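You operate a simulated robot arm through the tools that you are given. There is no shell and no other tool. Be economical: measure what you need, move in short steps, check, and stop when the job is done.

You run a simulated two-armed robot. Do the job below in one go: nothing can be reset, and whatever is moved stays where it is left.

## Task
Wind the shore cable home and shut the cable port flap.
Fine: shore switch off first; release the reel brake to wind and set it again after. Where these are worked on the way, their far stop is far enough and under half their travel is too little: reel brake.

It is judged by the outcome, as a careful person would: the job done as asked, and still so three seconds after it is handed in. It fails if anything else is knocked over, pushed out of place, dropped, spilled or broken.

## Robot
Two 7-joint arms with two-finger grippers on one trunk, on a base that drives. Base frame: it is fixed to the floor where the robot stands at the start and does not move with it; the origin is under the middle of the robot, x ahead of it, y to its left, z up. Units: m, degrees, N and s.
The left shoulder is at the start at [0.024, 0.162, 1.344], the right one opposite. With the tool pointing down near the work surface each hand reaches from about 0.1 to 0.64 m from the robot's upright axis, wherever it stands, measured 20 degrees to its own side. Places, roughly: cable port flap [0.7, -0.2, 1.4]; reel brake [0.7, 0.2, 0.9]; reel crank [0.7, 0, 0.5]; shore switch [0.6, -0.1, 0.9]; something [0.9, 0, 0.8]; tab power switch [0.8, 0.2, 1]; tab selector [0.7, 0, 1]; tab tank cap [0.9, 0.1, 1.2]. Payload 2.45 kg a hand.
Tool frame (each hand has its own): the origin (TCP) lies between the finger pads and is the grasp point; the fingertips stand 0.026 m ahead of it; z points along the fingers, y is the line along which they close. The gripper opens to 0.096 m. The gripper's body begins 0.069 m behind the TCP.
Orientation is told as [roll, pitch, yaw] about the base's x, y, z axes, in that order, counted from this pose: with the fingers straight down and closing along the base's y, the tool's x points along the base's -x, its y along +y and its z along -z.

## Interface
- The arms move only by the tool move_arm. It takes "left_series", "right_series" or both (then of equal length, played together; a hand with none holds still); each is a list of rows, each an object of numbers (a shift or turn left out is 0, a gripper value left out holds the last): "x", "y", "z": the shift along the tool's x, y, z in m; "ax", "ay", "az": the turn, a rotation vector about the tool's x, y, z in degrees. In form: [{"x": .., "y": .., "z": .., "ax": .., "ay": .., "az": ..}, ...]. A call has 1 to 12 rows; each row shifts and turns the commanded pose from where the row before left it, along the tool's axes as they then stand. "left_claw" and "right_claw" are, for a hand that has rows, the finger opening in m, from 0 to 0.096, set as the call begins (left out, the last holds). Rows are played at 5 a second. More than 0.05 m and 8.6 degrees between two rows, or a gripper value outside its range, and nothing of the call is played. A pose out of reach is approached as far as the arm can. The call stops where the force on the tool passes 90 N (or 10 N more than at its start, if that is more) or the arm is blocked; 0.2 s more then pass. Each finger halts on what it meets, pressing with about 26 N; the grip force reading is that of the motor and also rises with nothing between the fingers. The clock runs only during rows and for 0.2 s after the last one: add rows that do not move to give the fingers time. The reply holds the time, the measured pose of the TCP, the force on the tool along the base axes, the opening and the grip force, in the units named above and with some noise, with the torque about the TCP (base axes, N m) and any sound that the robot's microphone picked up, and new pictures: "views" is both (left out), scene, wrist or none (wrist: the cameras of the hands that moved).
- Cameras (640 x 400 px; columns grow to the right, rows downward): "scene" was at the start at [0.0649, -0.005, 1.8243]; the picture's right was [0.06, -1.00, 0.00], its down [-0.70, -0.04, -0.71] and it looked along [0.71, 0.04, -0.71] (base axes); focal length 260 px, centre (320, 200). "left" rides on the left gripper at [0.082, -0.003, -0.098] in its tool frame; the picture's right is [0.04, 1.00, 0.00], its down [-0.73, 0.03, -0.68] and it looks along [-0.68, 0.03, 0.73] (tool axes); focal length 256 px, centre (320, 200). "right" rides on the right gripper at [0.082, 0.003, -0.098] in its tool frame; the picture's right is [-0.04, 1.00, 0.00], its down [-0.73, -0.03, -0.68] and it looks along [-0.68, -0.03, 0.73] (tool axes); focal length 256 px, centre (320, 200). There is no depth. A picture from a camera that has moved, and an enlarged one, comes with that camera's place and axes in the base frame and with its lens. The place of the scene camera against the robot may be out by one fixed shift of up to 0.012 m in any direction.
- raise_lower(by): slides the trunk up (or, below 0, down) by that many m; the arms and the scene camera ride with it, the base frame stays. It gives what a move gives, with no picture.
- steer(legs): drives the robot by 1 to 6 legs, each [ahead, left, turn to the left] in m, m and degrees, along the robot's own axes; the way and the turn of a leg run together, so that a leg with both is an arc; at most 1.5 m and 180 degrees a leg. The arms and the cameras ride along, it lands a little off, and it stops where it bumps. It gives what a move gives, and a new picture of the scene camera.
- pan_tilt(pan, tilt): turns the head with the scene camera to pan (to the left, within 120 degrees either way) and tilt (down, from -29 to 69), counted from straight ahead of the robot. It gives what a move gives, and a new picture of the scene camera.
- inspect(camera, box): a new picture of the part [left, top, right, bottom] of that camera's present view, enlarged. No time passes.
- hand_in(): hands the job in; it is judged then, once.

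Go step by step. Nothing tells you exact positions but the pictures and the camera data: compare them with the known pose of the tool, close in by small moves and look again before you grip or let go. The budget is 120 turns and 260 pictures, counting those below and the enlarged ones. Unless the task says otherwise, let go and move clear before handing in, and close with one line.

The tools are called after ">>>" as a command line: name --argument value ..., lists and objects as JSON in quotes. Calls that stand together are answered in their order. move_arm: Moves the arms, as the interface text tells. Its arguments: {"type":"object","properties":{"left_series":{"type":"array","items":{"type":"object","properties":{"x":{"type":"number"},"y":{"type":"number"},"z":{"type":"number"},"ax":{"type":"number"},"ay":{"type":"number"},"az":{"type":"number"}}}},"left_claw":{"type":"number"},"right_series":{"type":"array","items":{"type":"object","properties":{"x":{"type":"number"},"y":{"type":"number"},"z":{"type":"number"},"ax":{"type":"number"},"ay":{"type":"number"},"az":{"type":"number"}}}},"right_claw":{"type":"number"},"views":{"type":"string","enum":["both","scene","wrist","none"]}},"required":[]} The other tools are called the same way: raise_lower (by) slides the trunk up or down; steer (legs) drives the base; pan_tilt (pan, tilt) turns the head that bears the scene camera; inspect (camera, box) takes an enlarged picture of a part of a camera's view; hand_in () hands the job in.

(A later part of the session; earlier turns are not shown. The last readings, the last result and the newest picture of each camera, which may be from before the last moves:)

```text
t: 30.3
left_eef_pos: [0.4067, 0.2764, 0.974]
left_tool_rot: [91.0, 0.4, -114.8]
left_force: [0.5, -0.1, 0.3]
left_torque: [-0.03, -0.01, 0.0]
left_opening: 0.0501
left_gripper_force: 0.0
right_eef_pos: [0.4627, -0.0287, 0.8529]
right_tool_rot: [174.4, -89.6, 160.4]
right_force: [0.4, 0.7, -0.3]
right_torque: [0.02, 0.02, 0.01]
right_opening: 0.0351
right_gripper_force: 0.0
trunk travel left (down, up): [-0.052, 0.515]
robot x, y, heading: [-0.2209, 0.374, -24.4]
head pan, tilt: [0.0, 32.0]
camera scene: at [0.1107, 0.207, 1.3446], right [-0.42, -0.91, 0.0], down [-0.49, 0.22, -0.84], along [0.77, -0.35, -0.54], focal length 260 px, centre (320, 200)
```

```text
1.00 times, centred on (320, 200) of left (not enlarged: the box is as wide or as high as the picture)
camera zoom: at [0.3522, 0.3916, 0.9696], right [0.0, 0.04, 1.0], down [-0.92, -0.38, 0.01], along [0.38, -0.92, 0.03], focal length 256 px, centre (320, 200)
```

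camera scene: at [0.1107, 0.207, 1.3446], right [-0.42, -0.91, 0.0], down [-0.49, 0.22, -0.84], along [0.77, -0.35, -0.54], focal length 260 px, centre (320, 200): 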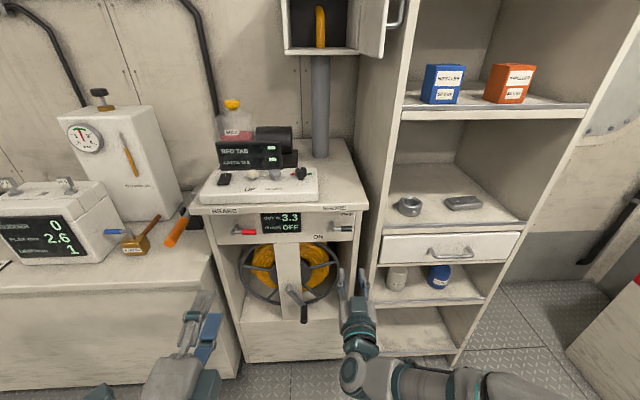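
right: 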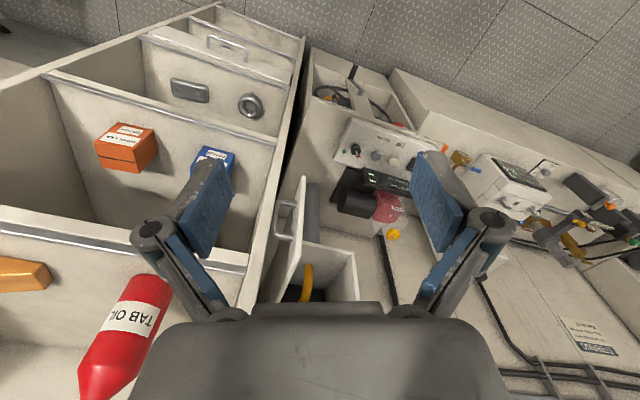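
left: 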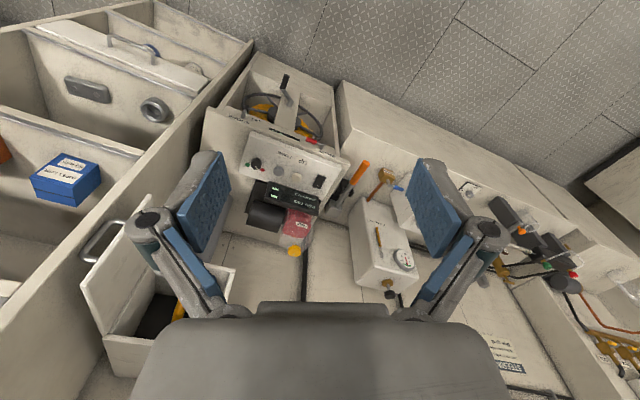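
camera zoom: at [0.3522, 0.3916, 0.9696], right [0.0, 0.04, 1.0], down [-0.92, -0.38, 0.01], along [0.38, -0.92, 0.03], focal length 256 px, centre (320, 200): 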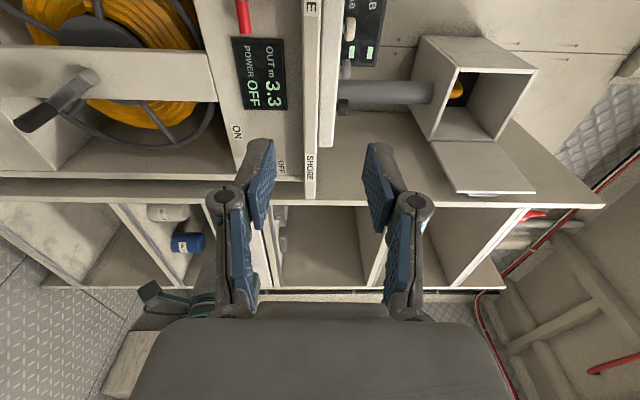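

The estimate of the brake grip matches the wrist view (z≈0.87). I'll approach.

>>> move_arm --left_series '[{"y": -0.045}, {"y": -0.045}, {"y": -0.016, "x": 0.025}, {"z": 0.05}, {"z": 0.05}, {"z": 0.05}, {"z": 0.05}, {}]' --views "none"

>>> inspect --camera "left" --box '[160, 0, 480, 200]'

>>> inspect --camera "scene" --box '[190, 195, 310, 275]'

```text
t: 32.1
left_eef_pos: [0.5707, 0.147, 0.9206]
left_tool_rot: [90.5, 0.3, -114.4]
left_force: [0.9, -0.5, 0.2]
left_torque: [0.01, 0.02, 0.02]
left_opening: 0.05
left_gripper_force: 0.1
left hand out of reach, approached as far as the arm can: row 1, 2, 3, 4, 5, 6
right_eef_pos: [0.4613, -0.0282, 0.852]
right_tool_rot: [175.2, -89.5, 159.5]
right_force: [-0.4, 0.0, 0.5]
right_torque: [0.01, 0.02, 0.01]
right_opening: 0.0349
right_gripper_force: 0.1
trunk travel left (down, up): [-0.052, 0.515]
robot x, y, heading: [-0.2195, 0.3695, -24.9]
head pan, tilt: [0.0, 32.0]
```

```text
2.00 times, centred on (320, 100) of left
camera zoom: at [0.5151, 0.2633, 0.9148], right [0.0, 0.04, 1.0], down [-0.92, -0.39, 0.02], along [0.39, -0.92, 0.03], focal length 512 px, centre (320, 400)
```

zoom: 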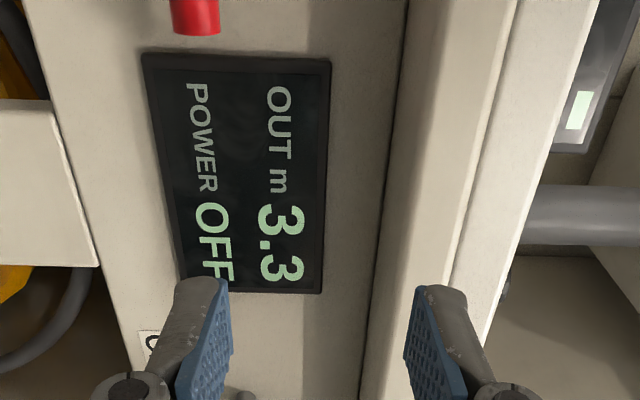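

```text
5.00 times, centred on (250, 235) of scene
camera zoom: at [0.1111, 0.2062, 1.3445], right [-0.42, -0.91, 0.0], down [-0.49, 0.22, -0.84], along [0.77, -0.35, -0.54], focal length 1298 px, centre (670, 25)
```

zoom: 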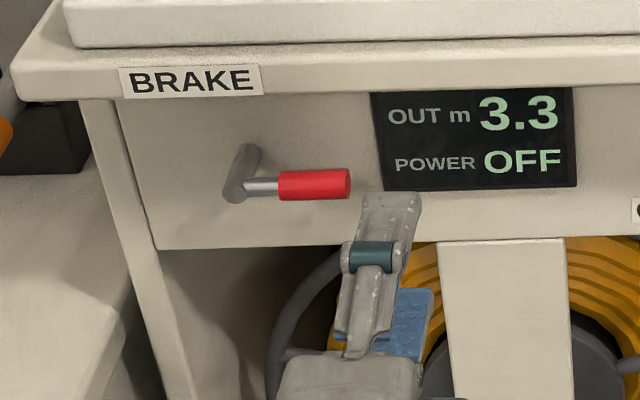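

The rolled left arm can't get low and left enough from here. I'll shift the base left and lower the trunk a bit.

>>> move_arm --left_series '[{"z": -0.05}]' --views "none"

>>> raise_lower --by -0.05

>>> steer --legs '[[-0.05, 0.14, 0]]'

>>> inspect --camera "left" --box '[0, 0, 640, 400]'

```text
t: 32.5
left_eef_pos: [0.5256, 0.1703, 0.922]
left_tool_rot: [90.8, 0.2, -114.5]
left_force: [-0.2, -0.2, 0.4]
left_torque: [0.01, 0.05, -0.01]
left_opening: 0.0503
left_gripper_force: 0.1
right_eef_pos: [0.4617, -0.0269, 0.8544]
right_tool_rot: [177.1, -89.5, 157.8]
right_force: [0.2, 0.1, 0.4]
right_torque: [0.04, 0.05, 0.01]
right_opening: 0.035
right_gripper_force: 0.1
trunk travel left (down, up): [-0.052, 0.515]
robot x, y, heading: [-0.2229, 0.3711, -24.9]
head pan, tilt: [0.0, 32.0]
```

```text
t: 33.4
left_eef_pos: [0.5276, 0.1654, 0.8543]
left_tool_rot: [89.9, 0.3, -114.5]
left_force: [-1.0, 0.1, 0.6]
left_torque: [0.03, 0.02, 0.0]
left_opening: 0.05
left_gripper_force: 0.1
right_eef_pos: [0.459, -0.0283, 0.805]
right_tool_rot: [175.6, -89.4, 159.2]
right_force: [-0.7, 0.5, 0.5]
right_torque: [0.02, 0.01, -0.03]
right_opening: 0.0351
right_gripper_force: 0.1
trunk travel left (down, up): [-0.002, 0.565]
robot x, y, heading: [-0.2202, 0.3683, -24.7]
head pan, tilt: [0.0, 32.0]
```

```text
t: 34.8
left_eef_pos: [0.54, 0.3089, 0.8514]
left_tool_rot: [89.7, 0.5, -114.5]
left_force: [-0.5, 0.2, 0.3]
left_torque: [-0.02, -0.02, 0.01]
left_opening: 0.05
left_gripper_force: 0.2
right_eef_pos: [0.4706, 0.1147, 0.8004]
right_tool_rot: [142.4, -89.5, -167.6]
right_force: [0.2, 0.2, 0.0]
right_torque: [0.0, -0.01, 0.01]
right_opening: 0.0348
right_gripper_force: 0.1
trunk travel left (down, up): [-0.002, 0.565]
robot x, y, heading: [-0.21, 0.5195, -24.9]
head pan, tilt: [0.0, 32.0]
camera scene: at [0.1783, 0.3144, 1.2707], right [-0.42, -0.91, -0.01], down [-0.48, 0.23, -0.84], along [0.77, -0.35, -0.54], focal length 260 px, centre (320, 200)
```

scene: 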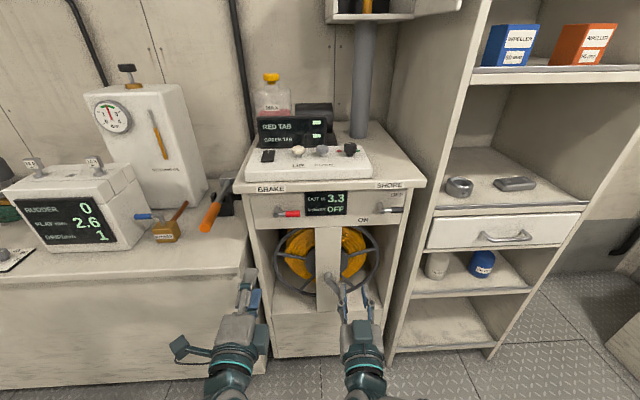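

```text
1.00 times, centred on (320, 200) of left (not enlarged: the box is as wide or as high as the picture)
camera zoom: at [0.4838, 0.4257, 0.8499], right [0.02, 0.03, 1.0], down [-0.92, -0.39, 0.03], along [0.39, -0.92, 0.02], focal length 256 px, centre (320, 200)
```

zoom: 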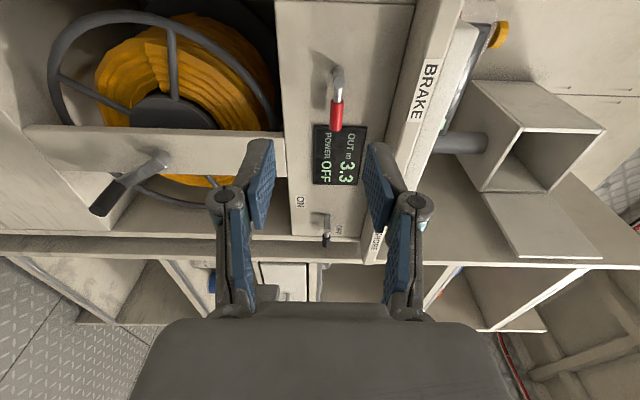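

The left wrist camera gives a clear view of the brake lever and confirms the grip at about [0.721, 0.161, 0.87]. I'll move right 0.055, up 0.018 and forward.

>>> move_arm --left_series '[{"x": -0.03, "y": 0.018}, {"x": -0.025}, {"z": 0.05}, {"z": 0.05}, {"z": 0.05}, {}]' --views "none"

>>> inspect --camera "left" --box '[160, 0, 480, 200]'

>>> inspect --camera "scene" --box '[230, 180, 350, 260]'

```text
t: 36.2
left_eef_pos: [0.6459, 0.1917, 0.877]
left_tool_rot: [90.1, 0.6, -114.6]
left_force: [-1.5, -1.8, 0.3]
left_torque: [0.03, 0.03, 0.11]
left_opening: 0.0502
left_gripper_force: 0.1
right_eef_pos: [0.4634, 0.1119, 0.8069]
right_tool_rot: [156.1, -89.0, 178.5]
right_force: [-0.5, -0.6, -0.8]
right_torque: [-0.01, 0.03, 0.11]
right_opening: 0.035
right_gripper_force: 0.0
trunk travel left (down, up): [-0.002, 0.565]
robot x, y, heading: [-0.2083, 0.5147, -25.0]
head pan, tilt: [0.0, 32.0]
```

```text
2.00 times, centred on (320, 100) of left
camera zoom: at [0.5909, 0.3081, 0.8737], right [0.01, 0.03, 1.0], down [-0.92, -0.38, 0.02], along [0.38, -0.92, 0.02], focal length 512 px, centre (320, 400)
```

zoom: 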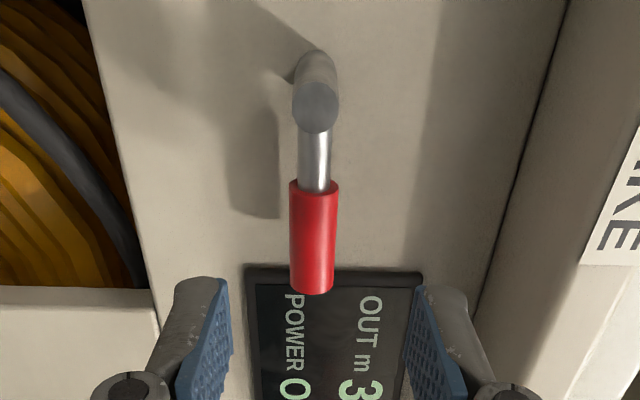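

```text
5.00 times, centred on (290, 220) of scene
camera zoom: at [0.1756, 0.3092, 1.2711], right [-0.42, -0.91, -0.01], down [-0.48, 0.23, -0.84], along [0.77, -0.35, -0.54], focal length 1298 px, centre (470, 100)
```

zoom: 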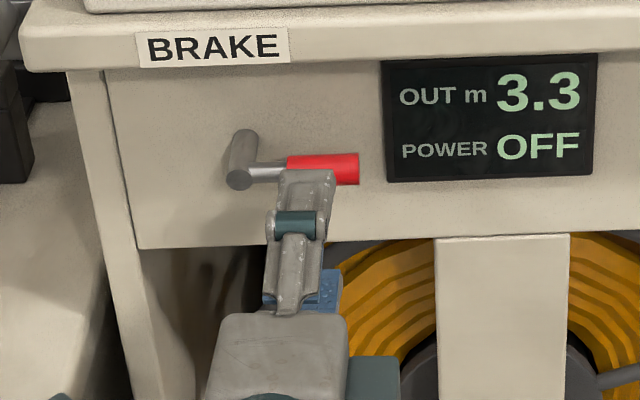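

Well aligned. I'll go forward 0.06 to straddle the lever, then test by moving down a little.

>>> move_arm --left_series '[{"z": 0.03}, {"z": 0.032}, {"y": -0.015}, {"y": -0.012}, {"y": -0.008}, {}]' --views "none"

>>> inspect --camera "left" --box '[160, 0, 480, 200]'

>>> inspect --camera "scene" --box '[230, 180, 350, 260]'

```text
t: 37.6
left_eef_pos: [0.7076, 0.1759, 0.8399]
left_tool_rot: [90.1, 0.0, -114.4]
left_force: [0.5, 0.1, -0.2]
left_torque: [0.03, 0.05, 0.05]
left_opening: 0.0503
left_gripper_force: 0.0
right_eef_pos: [0.4693, 0.1207, 0.807]
right_tool_rot: [-169.9, -89.4, 144.6]
right_force: [-0.9, 0.0, -0.3]
right_torque: [0.01, -0.01, 0.01]
right_opening: 0.0348
right_gripper_force: 0.0
trunk travel left (down, up): [-0.002, 0.565]
robot x, y, heading: [-0.2091, 0.5164, -25.0]
head pan, tilt: [0.0, 32.0]
```

```text
2.00 times, centred on (320, 100) of left
camera zoom: at [0.6527, 0.292, 0.835], right [0.01, 0.04, 1.0], down [-0.92, -0.39, 0.03], along [0.39, -0.92, 0.03], focal length 512 px, centre (320, 400)
```

zoom: 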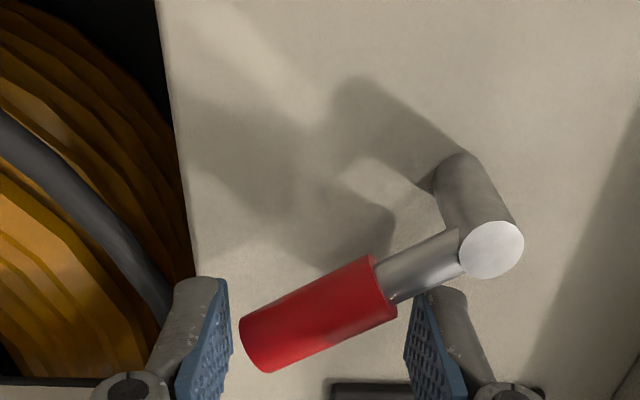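

```text
5.00 times, centred on (290, 220) of scene
camera zoom: at [0.1829, 0.3212, 1.2703], right [-0.42, -0.91, 0.0], down [-0.49, 0.23, -0.84], along [0.77, -0.35, -0.54], focal length 1298 px, centre (470, 100)
```

zoom: 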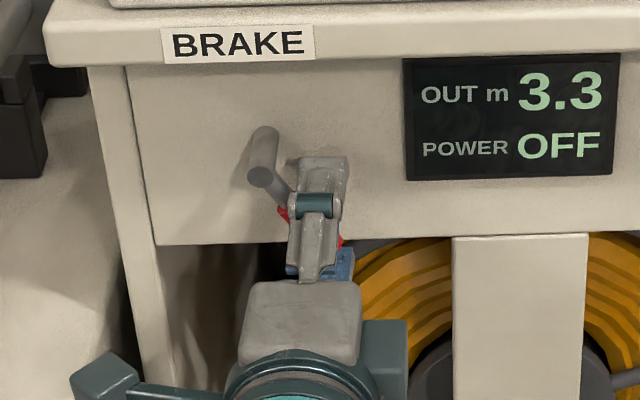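

The lever moves down easily. I'll continue the arc, down and then left, to reach its far stop.

>>> move_arm --left_series '[{"y": -0.015}, {"y": -0.015, "x": 0.005}, {"x": 0.015}, {"x": 0.012}, {"x": 0.01}, {}]' --views "none"

>>> inspect --camera "left" --box '[160, 0, 480, 200]'

>>> inspect --camera "scene" --box '[230, 180, 350, 260]'

```text
t: 39.0
left_eef_pos: [0.7117, 0.189, 0.8081]
left_tool_rot: [89.5, 0.8, -116.8]
left_force: [-29.0, -69.1, 0.7]
left_torque: [1.73, -1.6, -1.05]
left_opening: 0.0502
left_gripper_force: 0.2
right_eef_pos: [0.4675, 0.1147, 0.8066]
right_tool_rot: [170.7, -89.2, 163.8]
right_force: [-0.7, -0.7, -0.3]
right_torque: [-0.02, -0.02, -0.02]
right_opening: 0.0352
right_gripper_force: 0.1
trunk travel left (down, up): [-0.002, 0.565]
robot x, y, heading: [-0.207, 0.5183, -25.1]
head pan, tilt: [0.0, 32.0]
```

```text
2.00 times, centred on (320, 100) of left
camera zoom: at [0.661, 0.3075, 0.8064], right [0.02, 0.02, 1.0], down [-0.94, -0.35, 0.03], along [0.35, -0.94, 0.01], focal length 512 px, centre (320, 400)
```

zoom: 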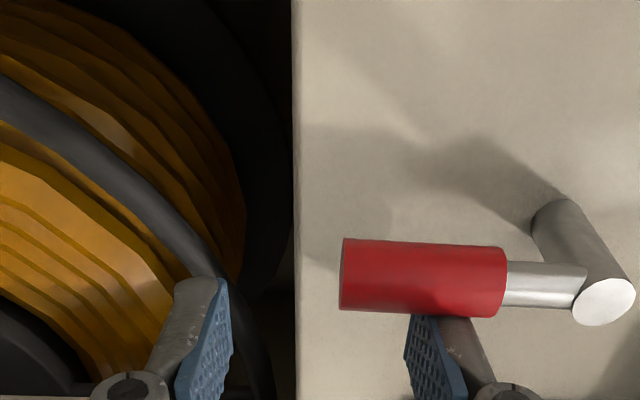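

```text
5.00 times, centred on (290, 220) of scene
camera zoom: at [0.1748, 0.3011, 1.2708], right [-0.42, -0.91, -0.02], down [-0.48, 0.24, -0.84], along [0.77, -0.35, -0.54], focal length 1298 px, centre (470, 100)
```

zoom: 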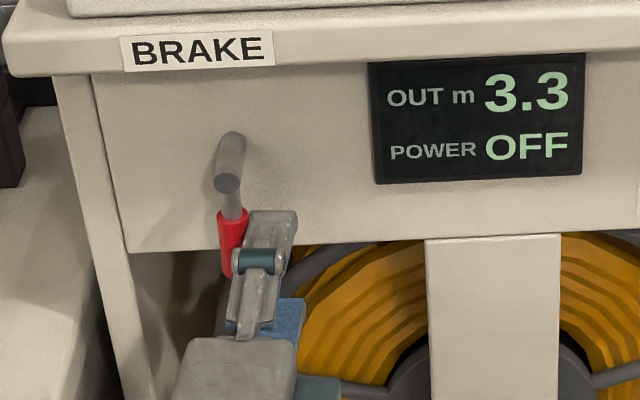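

The brake lever is straight down at its stop, so it's released. I'll back the left hand out and look at the crank with its camera.

>>> move_arm --left_series '[{"x": -0.03}, {"z": -0.05}, {"z": -0.05}, {"z": -0.05}, {"z": -0.02, "x": 0.04}, {}]' --views "both"

>>> inspect --camera "left" --box '[0, 60, 320, 260]'

>>> inspect --camera "scene" --box '[240, 210, 400, 330]'

```text
t: 40.4
left_eef_pos: [0.5704, 0.2923, 0.8217]
left_tool_rot: [89.3, -0.4, -113.6]
left_force: [0.4, 0.7, -0.5]
left_torque: [-0.01, -0.02, -0.06]
left_opening: 0.0502
left_gripper_force: 0.0
left hand out of reach, approached as far as the arm can: row 5
right_eef_pos: [0.4739, 0.1301, 0.8062]
right_tool_rot: [-137.5, -89.1, 112.3]
right_force: [0.5, 0.5, 0.7]
right_torque: [0.03, -0.01, -0.06]
right_opening: 0.035
right_gripper_force: 0.0
trunk travel left (down, up): [-0.002, 0.565]
robot x, y, heading: [-0.2099, 0.5222, -24.9]
head pan, tilt: [0.0, 32.0]
camera scene: at [0.1881, 0.3331, 1.2703], right [-0.42, -0.91, 0.01], down [-0.49, 0.22, -0.84], along [0.76, -0.36, -0.54], focal length 260 px, centre (320, 200)
camera left: at [0.513, 0.4064, 0.8177], right [0.03, 0.04, 1.0], down [-0.92, -0.4, 0.04], along [0.4, -0.92, 0.02], focal length 256 px, centre (320, 200)
```

scene: 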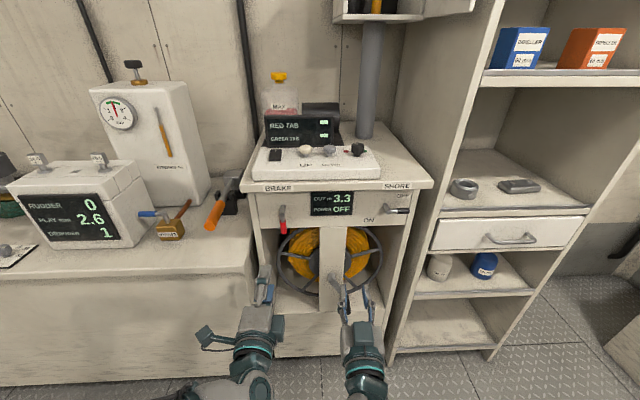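
left: 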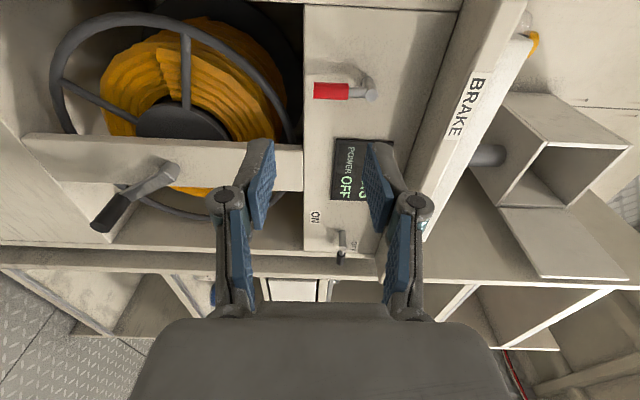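

```text
2.00 times, centred on (160, 160) of left
camera zoom: at [0.513, 0.4064, 0.8177], right [0.03, 0.04, 1.0], down [-0.92, -0.4, 0.04], along [0.4, -0.92, 0.02], focal length 512 px, centre (640, 280)
```

zoom: 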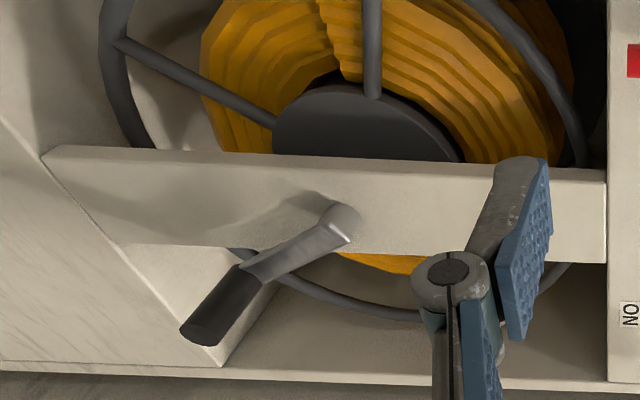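

```text
3.33 times, centred on (320, 270) of scene
camera zoom: at [0.1881, 0.3331, 1.2703], right [-0.42, -0.91, 0.01], down [-0.49, 0.22, -0.84], along [0.76, -0.36, -0.54], focal length 865 px, centre (320, -33)
```

zoom: 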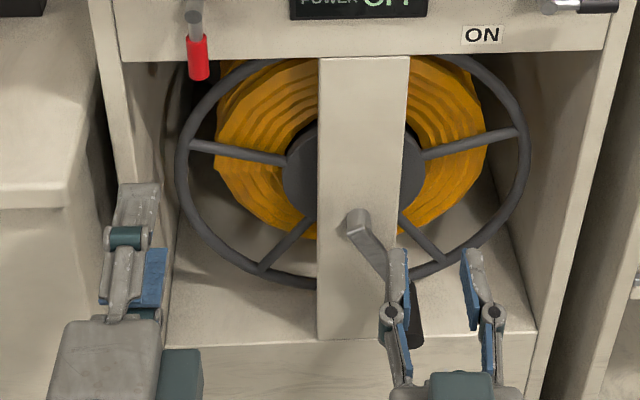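

By triangulation the crank hub is near [0.705, 0.065, 0.602], and the knob runs toward me around [0.637, 0.042, 0.524], so the crank radius is about 0.092 m. I'll lower the right hand, open, to the knob's height.

>>> move_arm --right_series '[{"x": 0.047}, {"x": 0.047}, {"x": 0.047}, {"x": 0.047}, {"x": 0.047}, {"x": 0.045, "y": -0.01}, {"z": 0.04}, {"z": 0.03}, {}]' --right_claw 0.06 --views "none"

>>> inspect --camera "scene" --box '[280, 250, 400, 350]'

>>> inspect --camera "left" --box '[0, 80, 240, 260]'

>>> inspect --camera "right" --box '[160, 0, 480, 200]'

```text
t: 42.4
left_eef_pos: [0.5669, 0.2848, 0.8224]
left_tool_rot: [89.5, 0.0, -113.7]
left_force: [-0.9, -0.4, -0.9]
left_torque: [0.0, -0.04, 0.05]
left_opening: 0.0496
left_gripper_force: 0.1
right_eef_pos: [0.5583, 0.2105, 0.6226]
right_tool_rot: [-145.0, -89.5, 119.4]
right_force: [-0.3, 0.6, 0.2]
right_torque: [0.02, 0.02, -0.02]
right_opening: 0.0602
right_gripper_force: 0.0
right hand out of reach, approached as far as the arm can: row 1, 2, 3, 4, 5, 6, 7, 8
trunk travel left (down, up): [-0.002, 0.565]
robot x, y, heading: [-0.2083, 0.5162, -24.9]
head pan, tilt: [0.0, 32.0]
```

```text
4.00 times, centred on (340, 300) of scene
camera zoom: at [0.1837, 0.3254, 1.2708], right [-0.42, -0.91, 0.0], down [-0.49, 0.23, -0.84], along [0.77, -0.36, -0.54], focal length 1038 px, centre (240, -200)
```

zoom: 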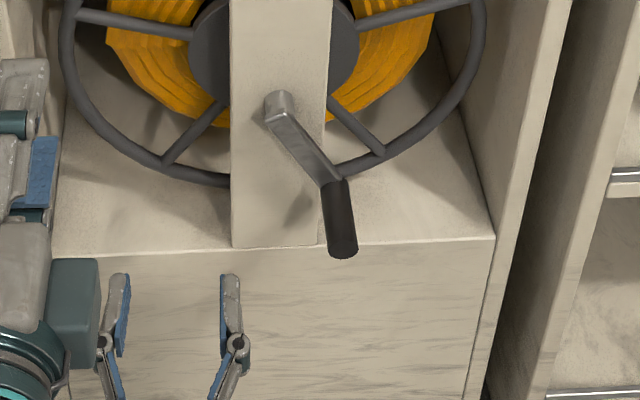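

```text
2.22 times, centred on (120, 170) of left
camera zoom: at [0.5098, 0.4, 0.82], right [0.02, 0.03, 1.0], down [-0.92, -0.4, 0.04], along [0.4, -0.92, 0.02], focal length 569 px, centre (764, 267)
```

zoom: 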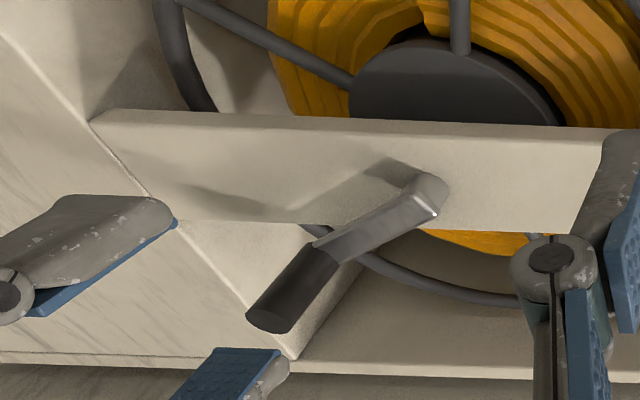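

```text
2.00 times, centred on (320, 100) of right
camera zoom: at [0.4722, 0.2559, 0.5424], right [0.43, 0.9, 0.03], down [-0.63, 0.27, 0.73], along [0.65, -0.34, 0.68], focal length 512 px, centre (320, 400)
```

zoom: 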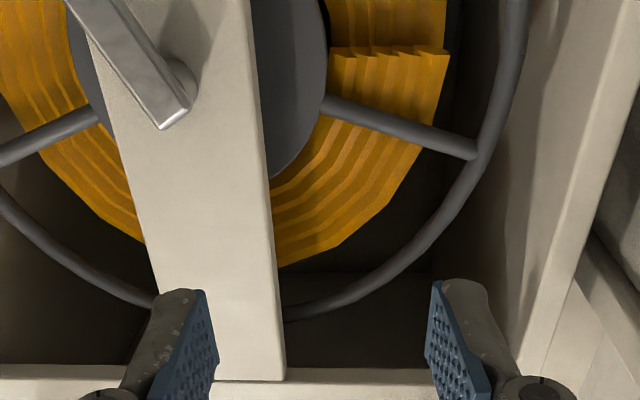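

The right arm runs into its limits when pointing level this low. The knob can be held just as well with the hand pitched about 45° down, so I'll pitch it.

>>> move_arm --right_series '[{"ay": 8, "z": -0.02}, {"ay": 8}, {"ay": 8}, {"ay": 8}, {"ay": 8}, {"y": -0.04}, {"y": -0.04}, {"y": -0.04}, {}]' --views "scene"

```text
t: 44.4
left_eef_pos: [0.5681, 0.2853, 0.8217]
left_tool_rot: [89.4, 0.0, -113.7]
left_force: [0.4, -0.5, -0.3]
left_torque: [0.01, 0.03, -0.02]
left_opening: 0.0501
left_gripper_force: 0.1
right_eef_pos: [0.49, 0.1112, 0.6258]
right_tool_rot: [-0.4, -50.8, -25.0]
right_force: [-0.2, -0.8, 1.0]
right_torque: [-0.01, 0.0, 0.0]
right_opening: 0.0601
right_gripper_force: 0.0
trunk travel left (down, up): [-0.002, 0.565]
robot x, y, heading: [-0.2089, 0.5166, -24.8]
head pan, tilt: [0.0, 32.0]
camera scene: at [0.1839, 0.3253, 1.2707], right [-0.42, -0.91, 0.0], down [-0.49, 0.23, -0.84], along [0.77, -0.35, -0.54], focal length 260 px, centre (320, 200)
```

scene: 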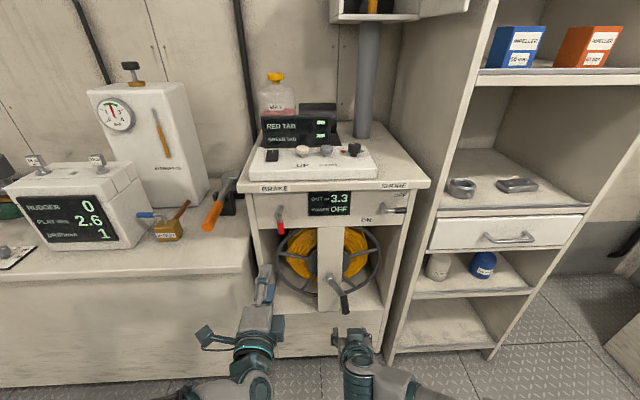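

>>> move_arm --right_series '[{"z": 0.04, "x": -0.012}, {"z": 0.04, "x": -0.011}, {"z": 0.03, "y": -0.006}, {}]' --views "none"

>>> inspect --camera "scene" --box '[280, 250, 400, 350]'

>>> inspect --camera "right" --box '[160, 0, 480, 200]'

>>> inspect --camera "left" --box '[0, 80, 240, 260]'

```text
t: 45.4
left_eef_pos: [0.5667, 0.2864, 0.8239]
left_tool_rot: [89.5, 0.0, -113.7]
left_force: [-0.6, 0.1, 0.2]
left_torque: [-0.01, 0.03, 0.02]
left_opening: 0.0498
left_gripper_force: 0.1
right_eef_pos: [0.5786, 0.0651, 0.5724]
right_tool_rot: [-0.4, -50.7, -24.8]
right_force: [-0.2, 0.1, -0.6]
right_torque: [0.01, -0.01, -0.02]
right_opening: 0.06
right_gripper_force: 0.0
trunk travel left (down, up): [-0.002, 0.565]
robot x, y, heading: [-0.2093, 0.5171, -24.8]
head pan, tilt: [0.0, 32.0]
```

```text
4.00 times, centred on (340, 300) of scene
camera zoom: at [0.1837, 0.3252, 1.2709], right [-0.42, -0.91, 0.0], down [-0.49, 0.23, -0.84], along [0.77, -0.35, -0.54], focal length 1038 px, centre (240, -200)
```

zoom: 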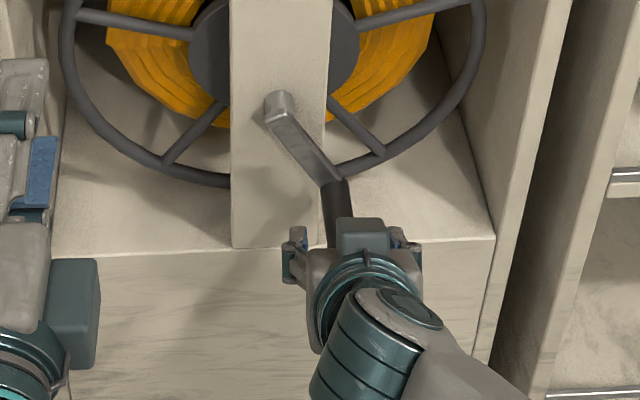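

```text
2.00 times, centred on (320, 100) of right
camera zoom: at [0.4656, 0.122, 0.5731], right [0.45, 0.89, 0.03], down [-0.07, 0.0, 1.0], along [0.89, -0.45, 0.06], focal length 512 px, centre (320, 400)
```

zoom: 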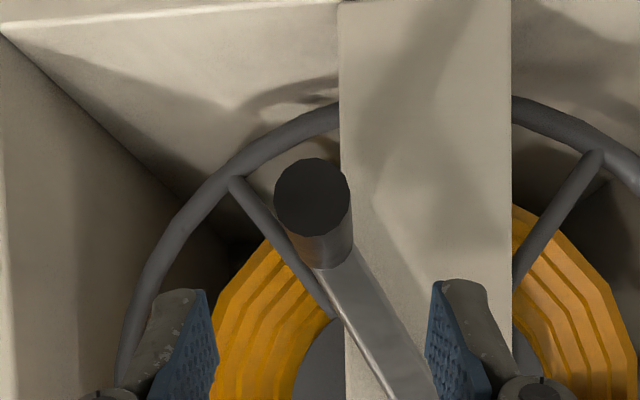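

```text
2.22 times, centred on (120, 170) of left
camera zoom: at [0.5096, 0.4002, 0.8205], right [0.02, 0.03, 1.0], down [-0.92, -0.4, 0.04], along [0.4, -0.92, 0.02], focal length 569 px, centre (764, 267)
```

zoom: 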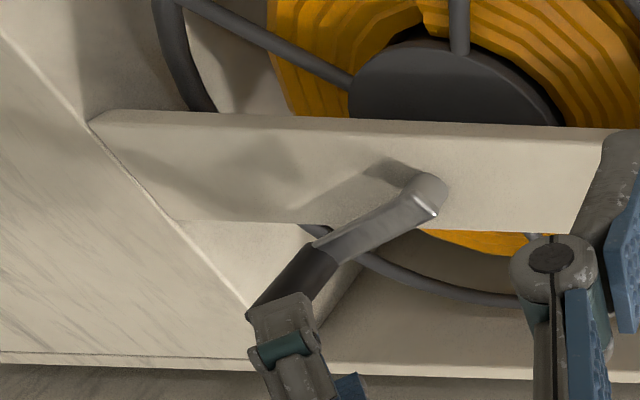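

The right wrist camera now looks straight along the knob, which is centred between the fingers at z≈0.52. I'll advance 0.078 m along the tool and close.

>>> move_arm --right_series '[{"z": 0.04}, {"z": 0.038}, {}]' --views "none"

>>> inspect --camera "right" --box '[160, 0, 480, 200]'

>>> inspect --camera "left" --box '[0, 80, 240, 260]'

```text
t: 46.2
left_eef_pos: [0.5671, 0.2841, 0.8234]
left_tool_rot: [89.4, 0.0, -113.7]
left_force: [0.6, -0.1, -1.0]
left_torque: [0.0, -0.01, 0.0]
left_opening: 0.0499
left_gripper_force: 0.1
right_eef_pos: [0.596, 0.046, 0.5348]
right_tool_rot: [-0.4, -50.7, -25.0]
right_force: [-0.4, -0.3, 0.6]
right_torque: [-0.01, 0.01, -0.02]
right_opening: 0.0602
right_gripper_force: 0.1
right hand out of reach, approached as far as the arm can: row 1, 2
trunk travel left (down, up): [-0.002, 0.565]
robot x, y, heading: [-0.2065, 0.5126, -24.9]
head pan, tilt: [0.0, 32.0]
```

```text
2.00 times, centred on (320, 100) of right
camera zoom: at [0.4823, 0.103, 0.5355], right [0.45, 0.89, 0.03], down [-0.07, 0.0, 1.0], along [0.89, -0.45, 0.06], focal length 512 px, centre (320, 400)
```

zoom: 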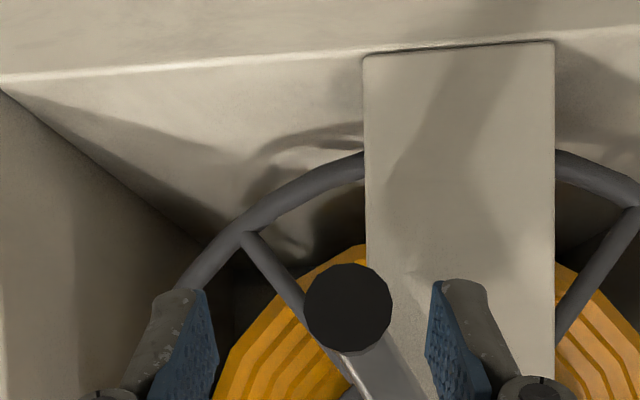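

```text
2.22 times, centred on (120, 170) of left
camera zoom: at [0.5096, 0.3993, 0.8199], right [0.03, 0.03, 1.0], down [-0.92, -0.4, 0.04], along [0.4, -0.92, 0.02], focal length 569 px, centre (764, 267)
```

zoom: 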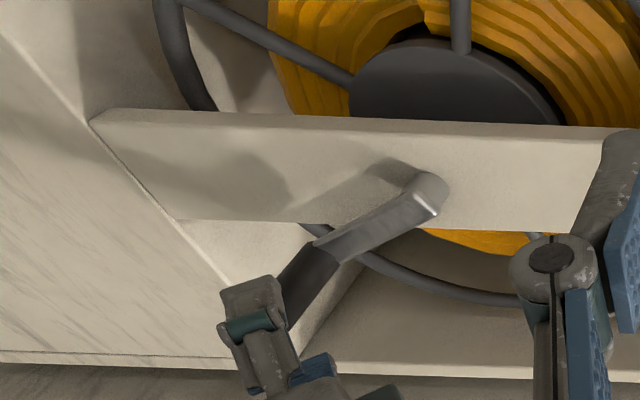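

The arm is limited again. Extending the arm helped before, so I'll back the base 0.12 m and reach forward by the same amount.

>>> steer --legs '[[-0.12, 0, 0]]'

>>> move_arm --right_series '[{"x": -0.03, "z": 0.035}, {"x": -0.03, "z": 0.035}, {"x": -0.02, "z": 0.02}, {}]' --views "none"

>>> inspect --camera "right" --box '[160, 0, 480, 200]'

```text
t: 47.4
left_eef_pos: [0.4596, 0.3347, 0.8234]
left_tool_rot: [89.6, 0.1, -113.9]
left_force: [-0.8, 1.1, 0.1]
left_torque: [0.04, 0.03, 0.01]
left_opening: 0.05
left_gripper_force: 0.1
right_eef_pos: [0.4878, 0.0959, 0.5364]
right_tool_rot: [-0.5, -50.8, -25.1]
right_force: [0.2, -0.1, 0.8]
right_torque: [0.04, 0.02, -0.02]
right_opening: 0.06
right_gripper_force: 0.1
trunk travel left (down, up): [-0.002, 0.565]
robot x, y, heading: [-0.313, 0.568, -25.3]
head pan, tilt: [0.0, 32.0]
camera scene: at [0.0766, 0.3751, 1.2708], right [-0.42, -0.91, 0.0], down [-0.49, 0.23, -0.84], along [0.76, -0.36, -0.54], focal length 260 px, centre (320, 200)
```

scene: 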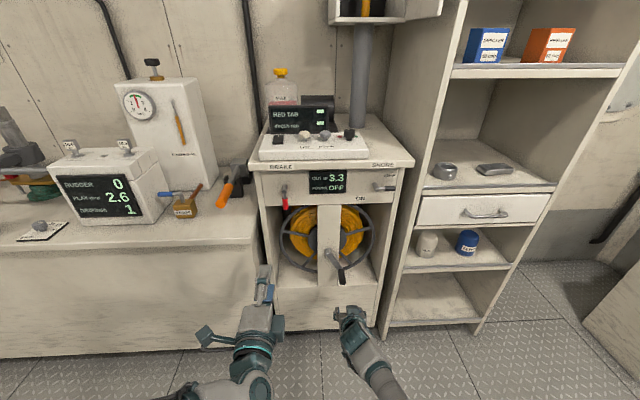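

```text
t: 48.4
left_eef_pos: [0.4543, 0.3363, 0.8296]
left_tool_rot: [89.8, 0.0, -113.8]
left_force: [0.2, -0.3, -0.8]
left_torque: [0.0, -0.05, 0.0]
left_opening: 0.0501
left_gripper_force: 0.1
right_eef_pos: [0.4894, 0.0838, 0.5515]
right_tool_rot: [-0.5, -51.0, -24.9]
right_force: [0.1, 0.7, 0.3]
right_torque: [-0.01, -0.02, 0.03]
right_opening: 0.0602
right_gripper_force: 0.0
right hand out of reach, approached as far as the arm can: row 1, 2, 3
trunk travel left (down, up): [-0.002, 0.565]
robot x, y, heading: [-0.3118, 0.5664, -24.9]
head pan, tilt: [0.0, 32.0]
```

```text
2.00 times, centred on (320, 100) of right
camera zoom: at [0.3772, 0.1413, 0.5511], right [0.45, 0.89, 0.03], down [-0.07, 0.01, 1.0], along [0.89, -0.45, 0.07], focal length 512 px, centre (320, 400)
```

zoom: 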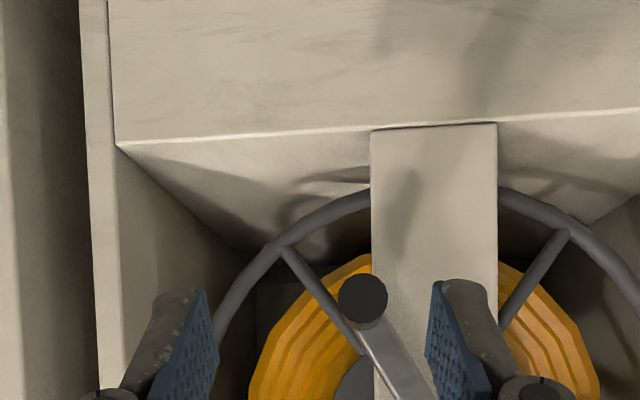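

Now it's clear that this limit was full extension (about 0.92 m from the axis at this height). I'll retract both hands and drive forward so the knob sits about 0.82 m ahead.

>>> move_arm --right_series '[{"x": 0.0193, "z": -0.0375}, {"x": 0.0193, "z": -0.0375}, {"x": 0.0193, "z": -0.0375}, {"x": 0.0193, "z": -0.0375}, {"x": 0.0193, "z": -0.0375}, {"x": 0.0193, "z": -0.0375}, {"x": 0.0193, "z": -0.0375}, {"x": 0.0193, "z": -0.0375}]' --left_series '[{"z": -0.05}, {"z": -0.05}, {"z": -0.05}, {"z": -0.05}, {}, {}, {}, {}]' --views "none"

```text
t: 50.2
left_eef_pos: [0.2722, 0.4218, 0.8321]
left_tool_rot: [89.9, -0.2, -113.7]
left_force: [0.5, -0.2, 0.5]
left_torque: [0.0, -0.01, -0.05]
left_opening: 0.0499
left_gripper_force: 0.1
right_eef_pos: [0.1885, 0.2306, 0.6202]
right_tool_rot: [-0.6, -51.1, -24.8]
right_force: [0.4, -0.6, 0.4]
right_torque: [-0.02, -0.02, -0.02]
right_opening: 0.0602
right_gripper_force: 0.1
right hand out of reach, approached as far as the arm can: row 1
trunk travel left (down, up): [-0.002, 0.565]
robot x, y, heading: [-0.3144, 0.5715, -24.8]
head pan, tilt: [0.0, 32.0]
```

>>> steer --legs '[[0.26, 0, 0]]'

>>> inspect --camera "right" --box '[160, 0, 480, 200]'

```text
t: 52.1
left_eef_pos: [0.5029, 0.3029, 0.8314]
left_tool_rot: [89.9, 0.1, -114.0]
left_force: [0.8, 0.3, -0.3]
left_torque: [-0.02, -0.03, -0.01]
left_opening: 0.05
left_gripper_force: 0.0
right_eef_pos: [0.4167, 0.1147, 0.6188]
right_tool_rot: [-0.3, -51.1, -25.5]
right_force: [0.4, 0.1, -0.7]
right_torque: [-0.01, -0.02, -0.03]
right_opening: 0.0601
right_gripper_force: 0.1
trunk travel left (down, up): [-0.002, 0.565]
robot x, y, heading: [-0.085, 0.4608, -25.3]
head pan, tilt: [0.0, 32.0]
camera scene: at [0.3053, 0.2614, 1.2708], right [-0.43, -0.9, 0.0], down [-0.48, 0.23, -0.84], along [0.76, -0.36, -0.54], focal length 260 px, centre (320, 200)
```

scene: 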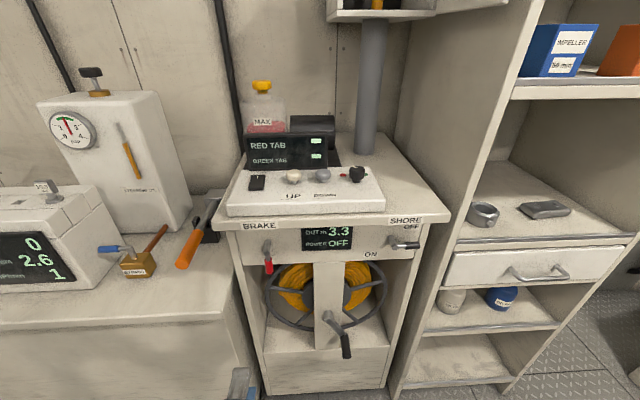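

```text
2.00 times, centred on (320, 100) of right
camera zoom: at [0.3028, 0.172, 0.618], right [0.46, 0.89, 0.03], down [-0.07, 0.01, 1.0], along [0.89, -0.46, 0.07], focal length 512 px, centre (320, 400)
```

zoom: 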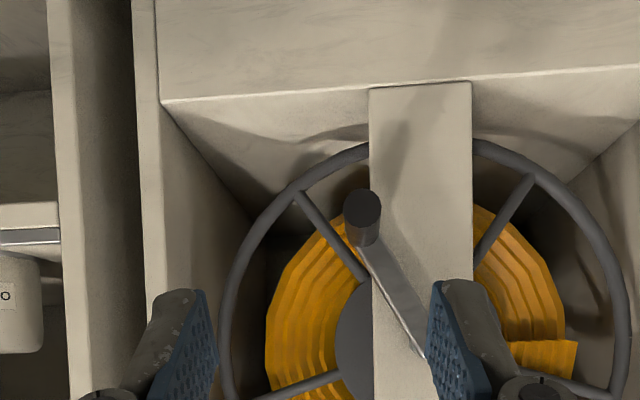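

>>> move_arm --right_series '[{"x": -0.015, "y": 0.0065, "z": 0.045}, {"x": -0.015, "y": 0.0065, "z": 0.045}, {"x": -0.015, "y": 0.0065, "z": 0.045}, {"x": -0.015, "y": 0.0065, "z": 0.045}, {}]' --views "none"

>>> inspect --camera "right" --box '[160, 0, 480, 200]'

```text
t: 53.3
left_eef_pos: [0.4963, 0.3086, 0.8367]
left_tool_rot: [90.3, 0.1, -114.1]
left_force: [0.7, -0.1, 0.4]
left_torque: [0.0, 0.02, -0.03]
left_opening: 0.0499
left_gripper_force: 0.1
right_eef_pos: [0.5849, 0.0629, 0.5573]
right_tool_rot: [-0.4, -51.5, -25.4]
right_force: [0.5, 0.0, 0.3]
right_torque: [0.01, 0.01, 0.02]
right_opening: 0.06
right_gripper_force: 0.0
trunk travel left (down, up): [-0.002, 0.565]
robot x, y, heading: [-0.0818, 0.4596, -25.4]
head pan, tilt: [0.0, 32.0]
```

```text
2.00 times, centred on (320, 100) of right
camera zoom: at [0.4722, 0.1205, 0.5556], right [0.45, 0.89, 0.03], down [-0.08, 0.01, 1.0], along [0.89, -0.46, 0.08], focal length 512 px, centre (320, 400)
```

zoom: 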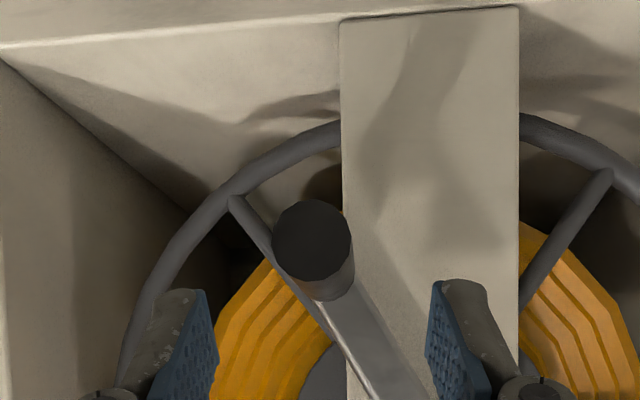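

The knob is centred and within reach. I'll make the final advance.

>>> move_arm --right_series '[{"x": -0.003, "z": 0.034}, {"x": -0.003, "z": 0.033}, {}]' --views "none"

>>> inspect --camera "right" --box '[160, 0, 480, 200]'

>>> inspect --camera "left" --box '[0, 0, 320, 200]'

```text
t: 54.1
left_eef_pos: [0.498, 0.3078, 0.8351]
left_tool_rot: [90.2, 0.0, -114.2]
left_force: [-0.4, -0.2, -0.8]
left_torque: [0.02, 0.01, 0.03]
left_opening: 0.0498
left_gripper_force: 0.0
right_eef_pos: [0.6361, 0.0378, 0.5188]
right_tool_rot: [-0.4, -51.5, -25.5]
right_force: [0.1, 0.0, -0.4]
right_torque: [0.02, -0.01, 0.01]
right_opening: 0.06
right_gripper_force: 0.1
trunk travel left (down, up): [-0.002, 0.565]
robot x, y, heading: [-0.0838, 0.4592, -25.0]
head pan, tilt: [0.0, 32.0]
```

```text
2.00 times, centred on (320, 100) of right
camera zoom: at [0.5239, 0.0961, 0.5185], right [0.46, 0.89, 0.03], down [-0.08, 0.01, 1.0], along [0.89, -0.46, 0.07], focal length 512 px, centre (320, 400)
```

zoom: 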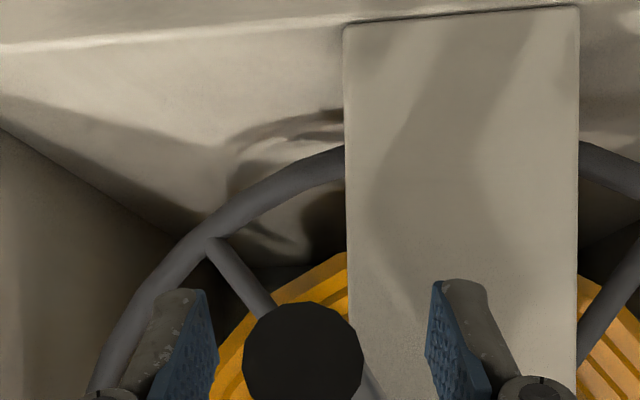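

```text
2.00 times, centred on (160, 100) of left
camera zoom: at [0.4416, 0.4235, 0.8313], right [0.01, 0.04, 1.0], down [-0.92, -0.39, 0.03], along [0.39, -0.92, 0.03], focal length 512 px, centre (640, 400)
```

zoom: 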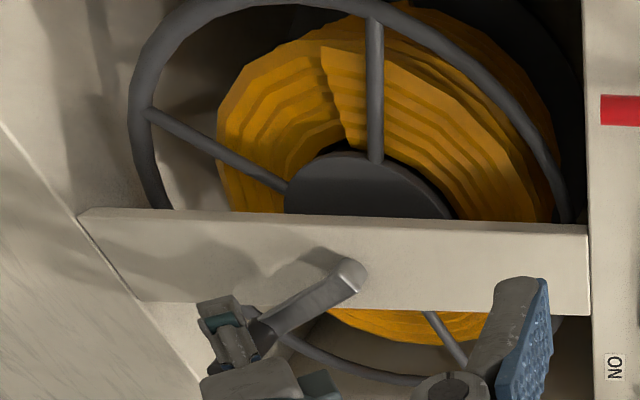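

>>> move_arm --right_series '[{}, {}, {}]' --right_claw 0.0 --views "wrist"

```text
t: 54.9
left_eef_pos: [0.4977, 0.3085, 0.8347]
left_tool_rot: [90.1, 0.0, -114.1]
left_force: [0.2, -0.1, -0.6]
left_torque: [0.02, -0.01, 0.0]
left_opening: 0.0498
left_gripper_force: 0.1
right_eef_pos: [0.6377, 0.0387, 0.5186]
right_tool_rot: [-0.6, -51.6, -25.1]
right_force: [-0.4, -2.2, -1.7]
right_torque: [-0.01, 0.01, 2.07]
right_opening: 0.0257
right_gripper_force: 45.2
trunk travel left (down, up): [-0.002, 0.565]
robot x, y, heading: [-0.0811, 0.4572, -25.5]
head pan, tilt: [0.0, 32.0]
camera right: at [0.5237, 0.0962, 0.5178], right [0.45, 0.89, 0.03], down [-0.08, 0.01, 1.0], along [0.89, -0.45, 0.07], focal length 256 px, centre (320, 200)
```

right: 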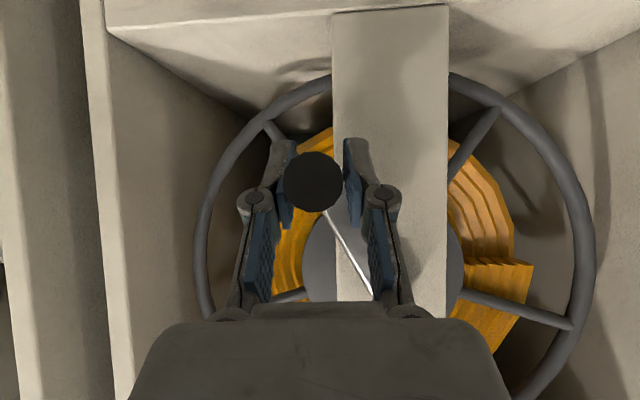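

The knob is held (opening 0.0257). I'll try about 30° clockwise and watch the OUT reading and the force.

>>> move_arm --right_series '[{"x": 0.0074, "y": 0.0227, "z": 0.0059}, {"x": 0.0027, "y": 0.0243, "z": 0.0022}, {}]' --views "wrist"

>>> inspect --camera "scene" --box '[230, 200, 410, 320]'

```text
t: 55.7
left_eef_pos: [0.4978, 0.3076, 0.8345]
left_tool_rot: [90.3, 0.0, -114.1]
left_force: [0.8, -0.1, -0.5]
left_torque: [0.0, 0.0, 0.0]
left_opening: 0.0501
left_gripper_force: 0.1
right_eef_pos: [0.6558, 0.0831, 0.504]
right_tool_rot: [-0.3, -51.2, -25.2]
right_force: [-19.6, 3.4, -16.2]
right_torque: [0.05, -0.41, 1.39]
right_opening: 0.0258
right_gripper_force: 44.9
trunk travel left (down, up): [-0.002, 0.565]
robot x, y, heading: [-0.0782, 0.4598, -25.4]
head pan, tilt: [0.0, 32.0]
camera right: at [0.5429, 0.1402, 0.5034], right [0.45, 0.89, 0.03], down [-0.07, 0.01, 1.0], along [0.89, -0.46, 0.07], focal length 256 px, centre (320, 200)
```

right: 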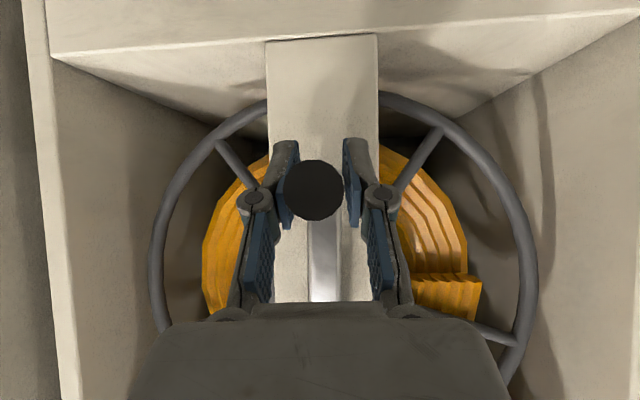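

```text
3.33 times, centred on (320, 260) of scene
camera zoom: at [0.3085, 0.262, 1.2695], right [-0.43, -0.9, 0.0], down [-0.49, 0.23, -0.84], along [0.76, -0.36, -0.54], focal length 865 px, centre (320, 0)
```

zoom: 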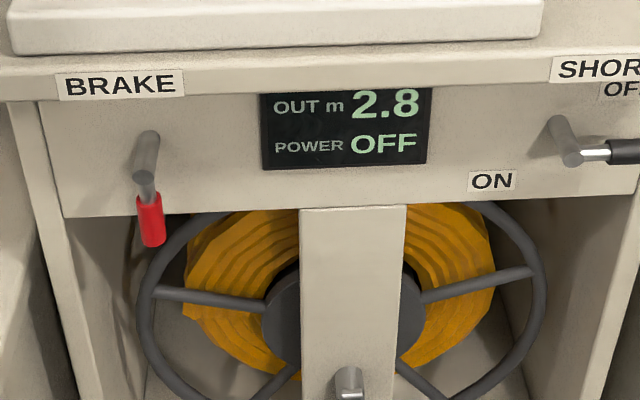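

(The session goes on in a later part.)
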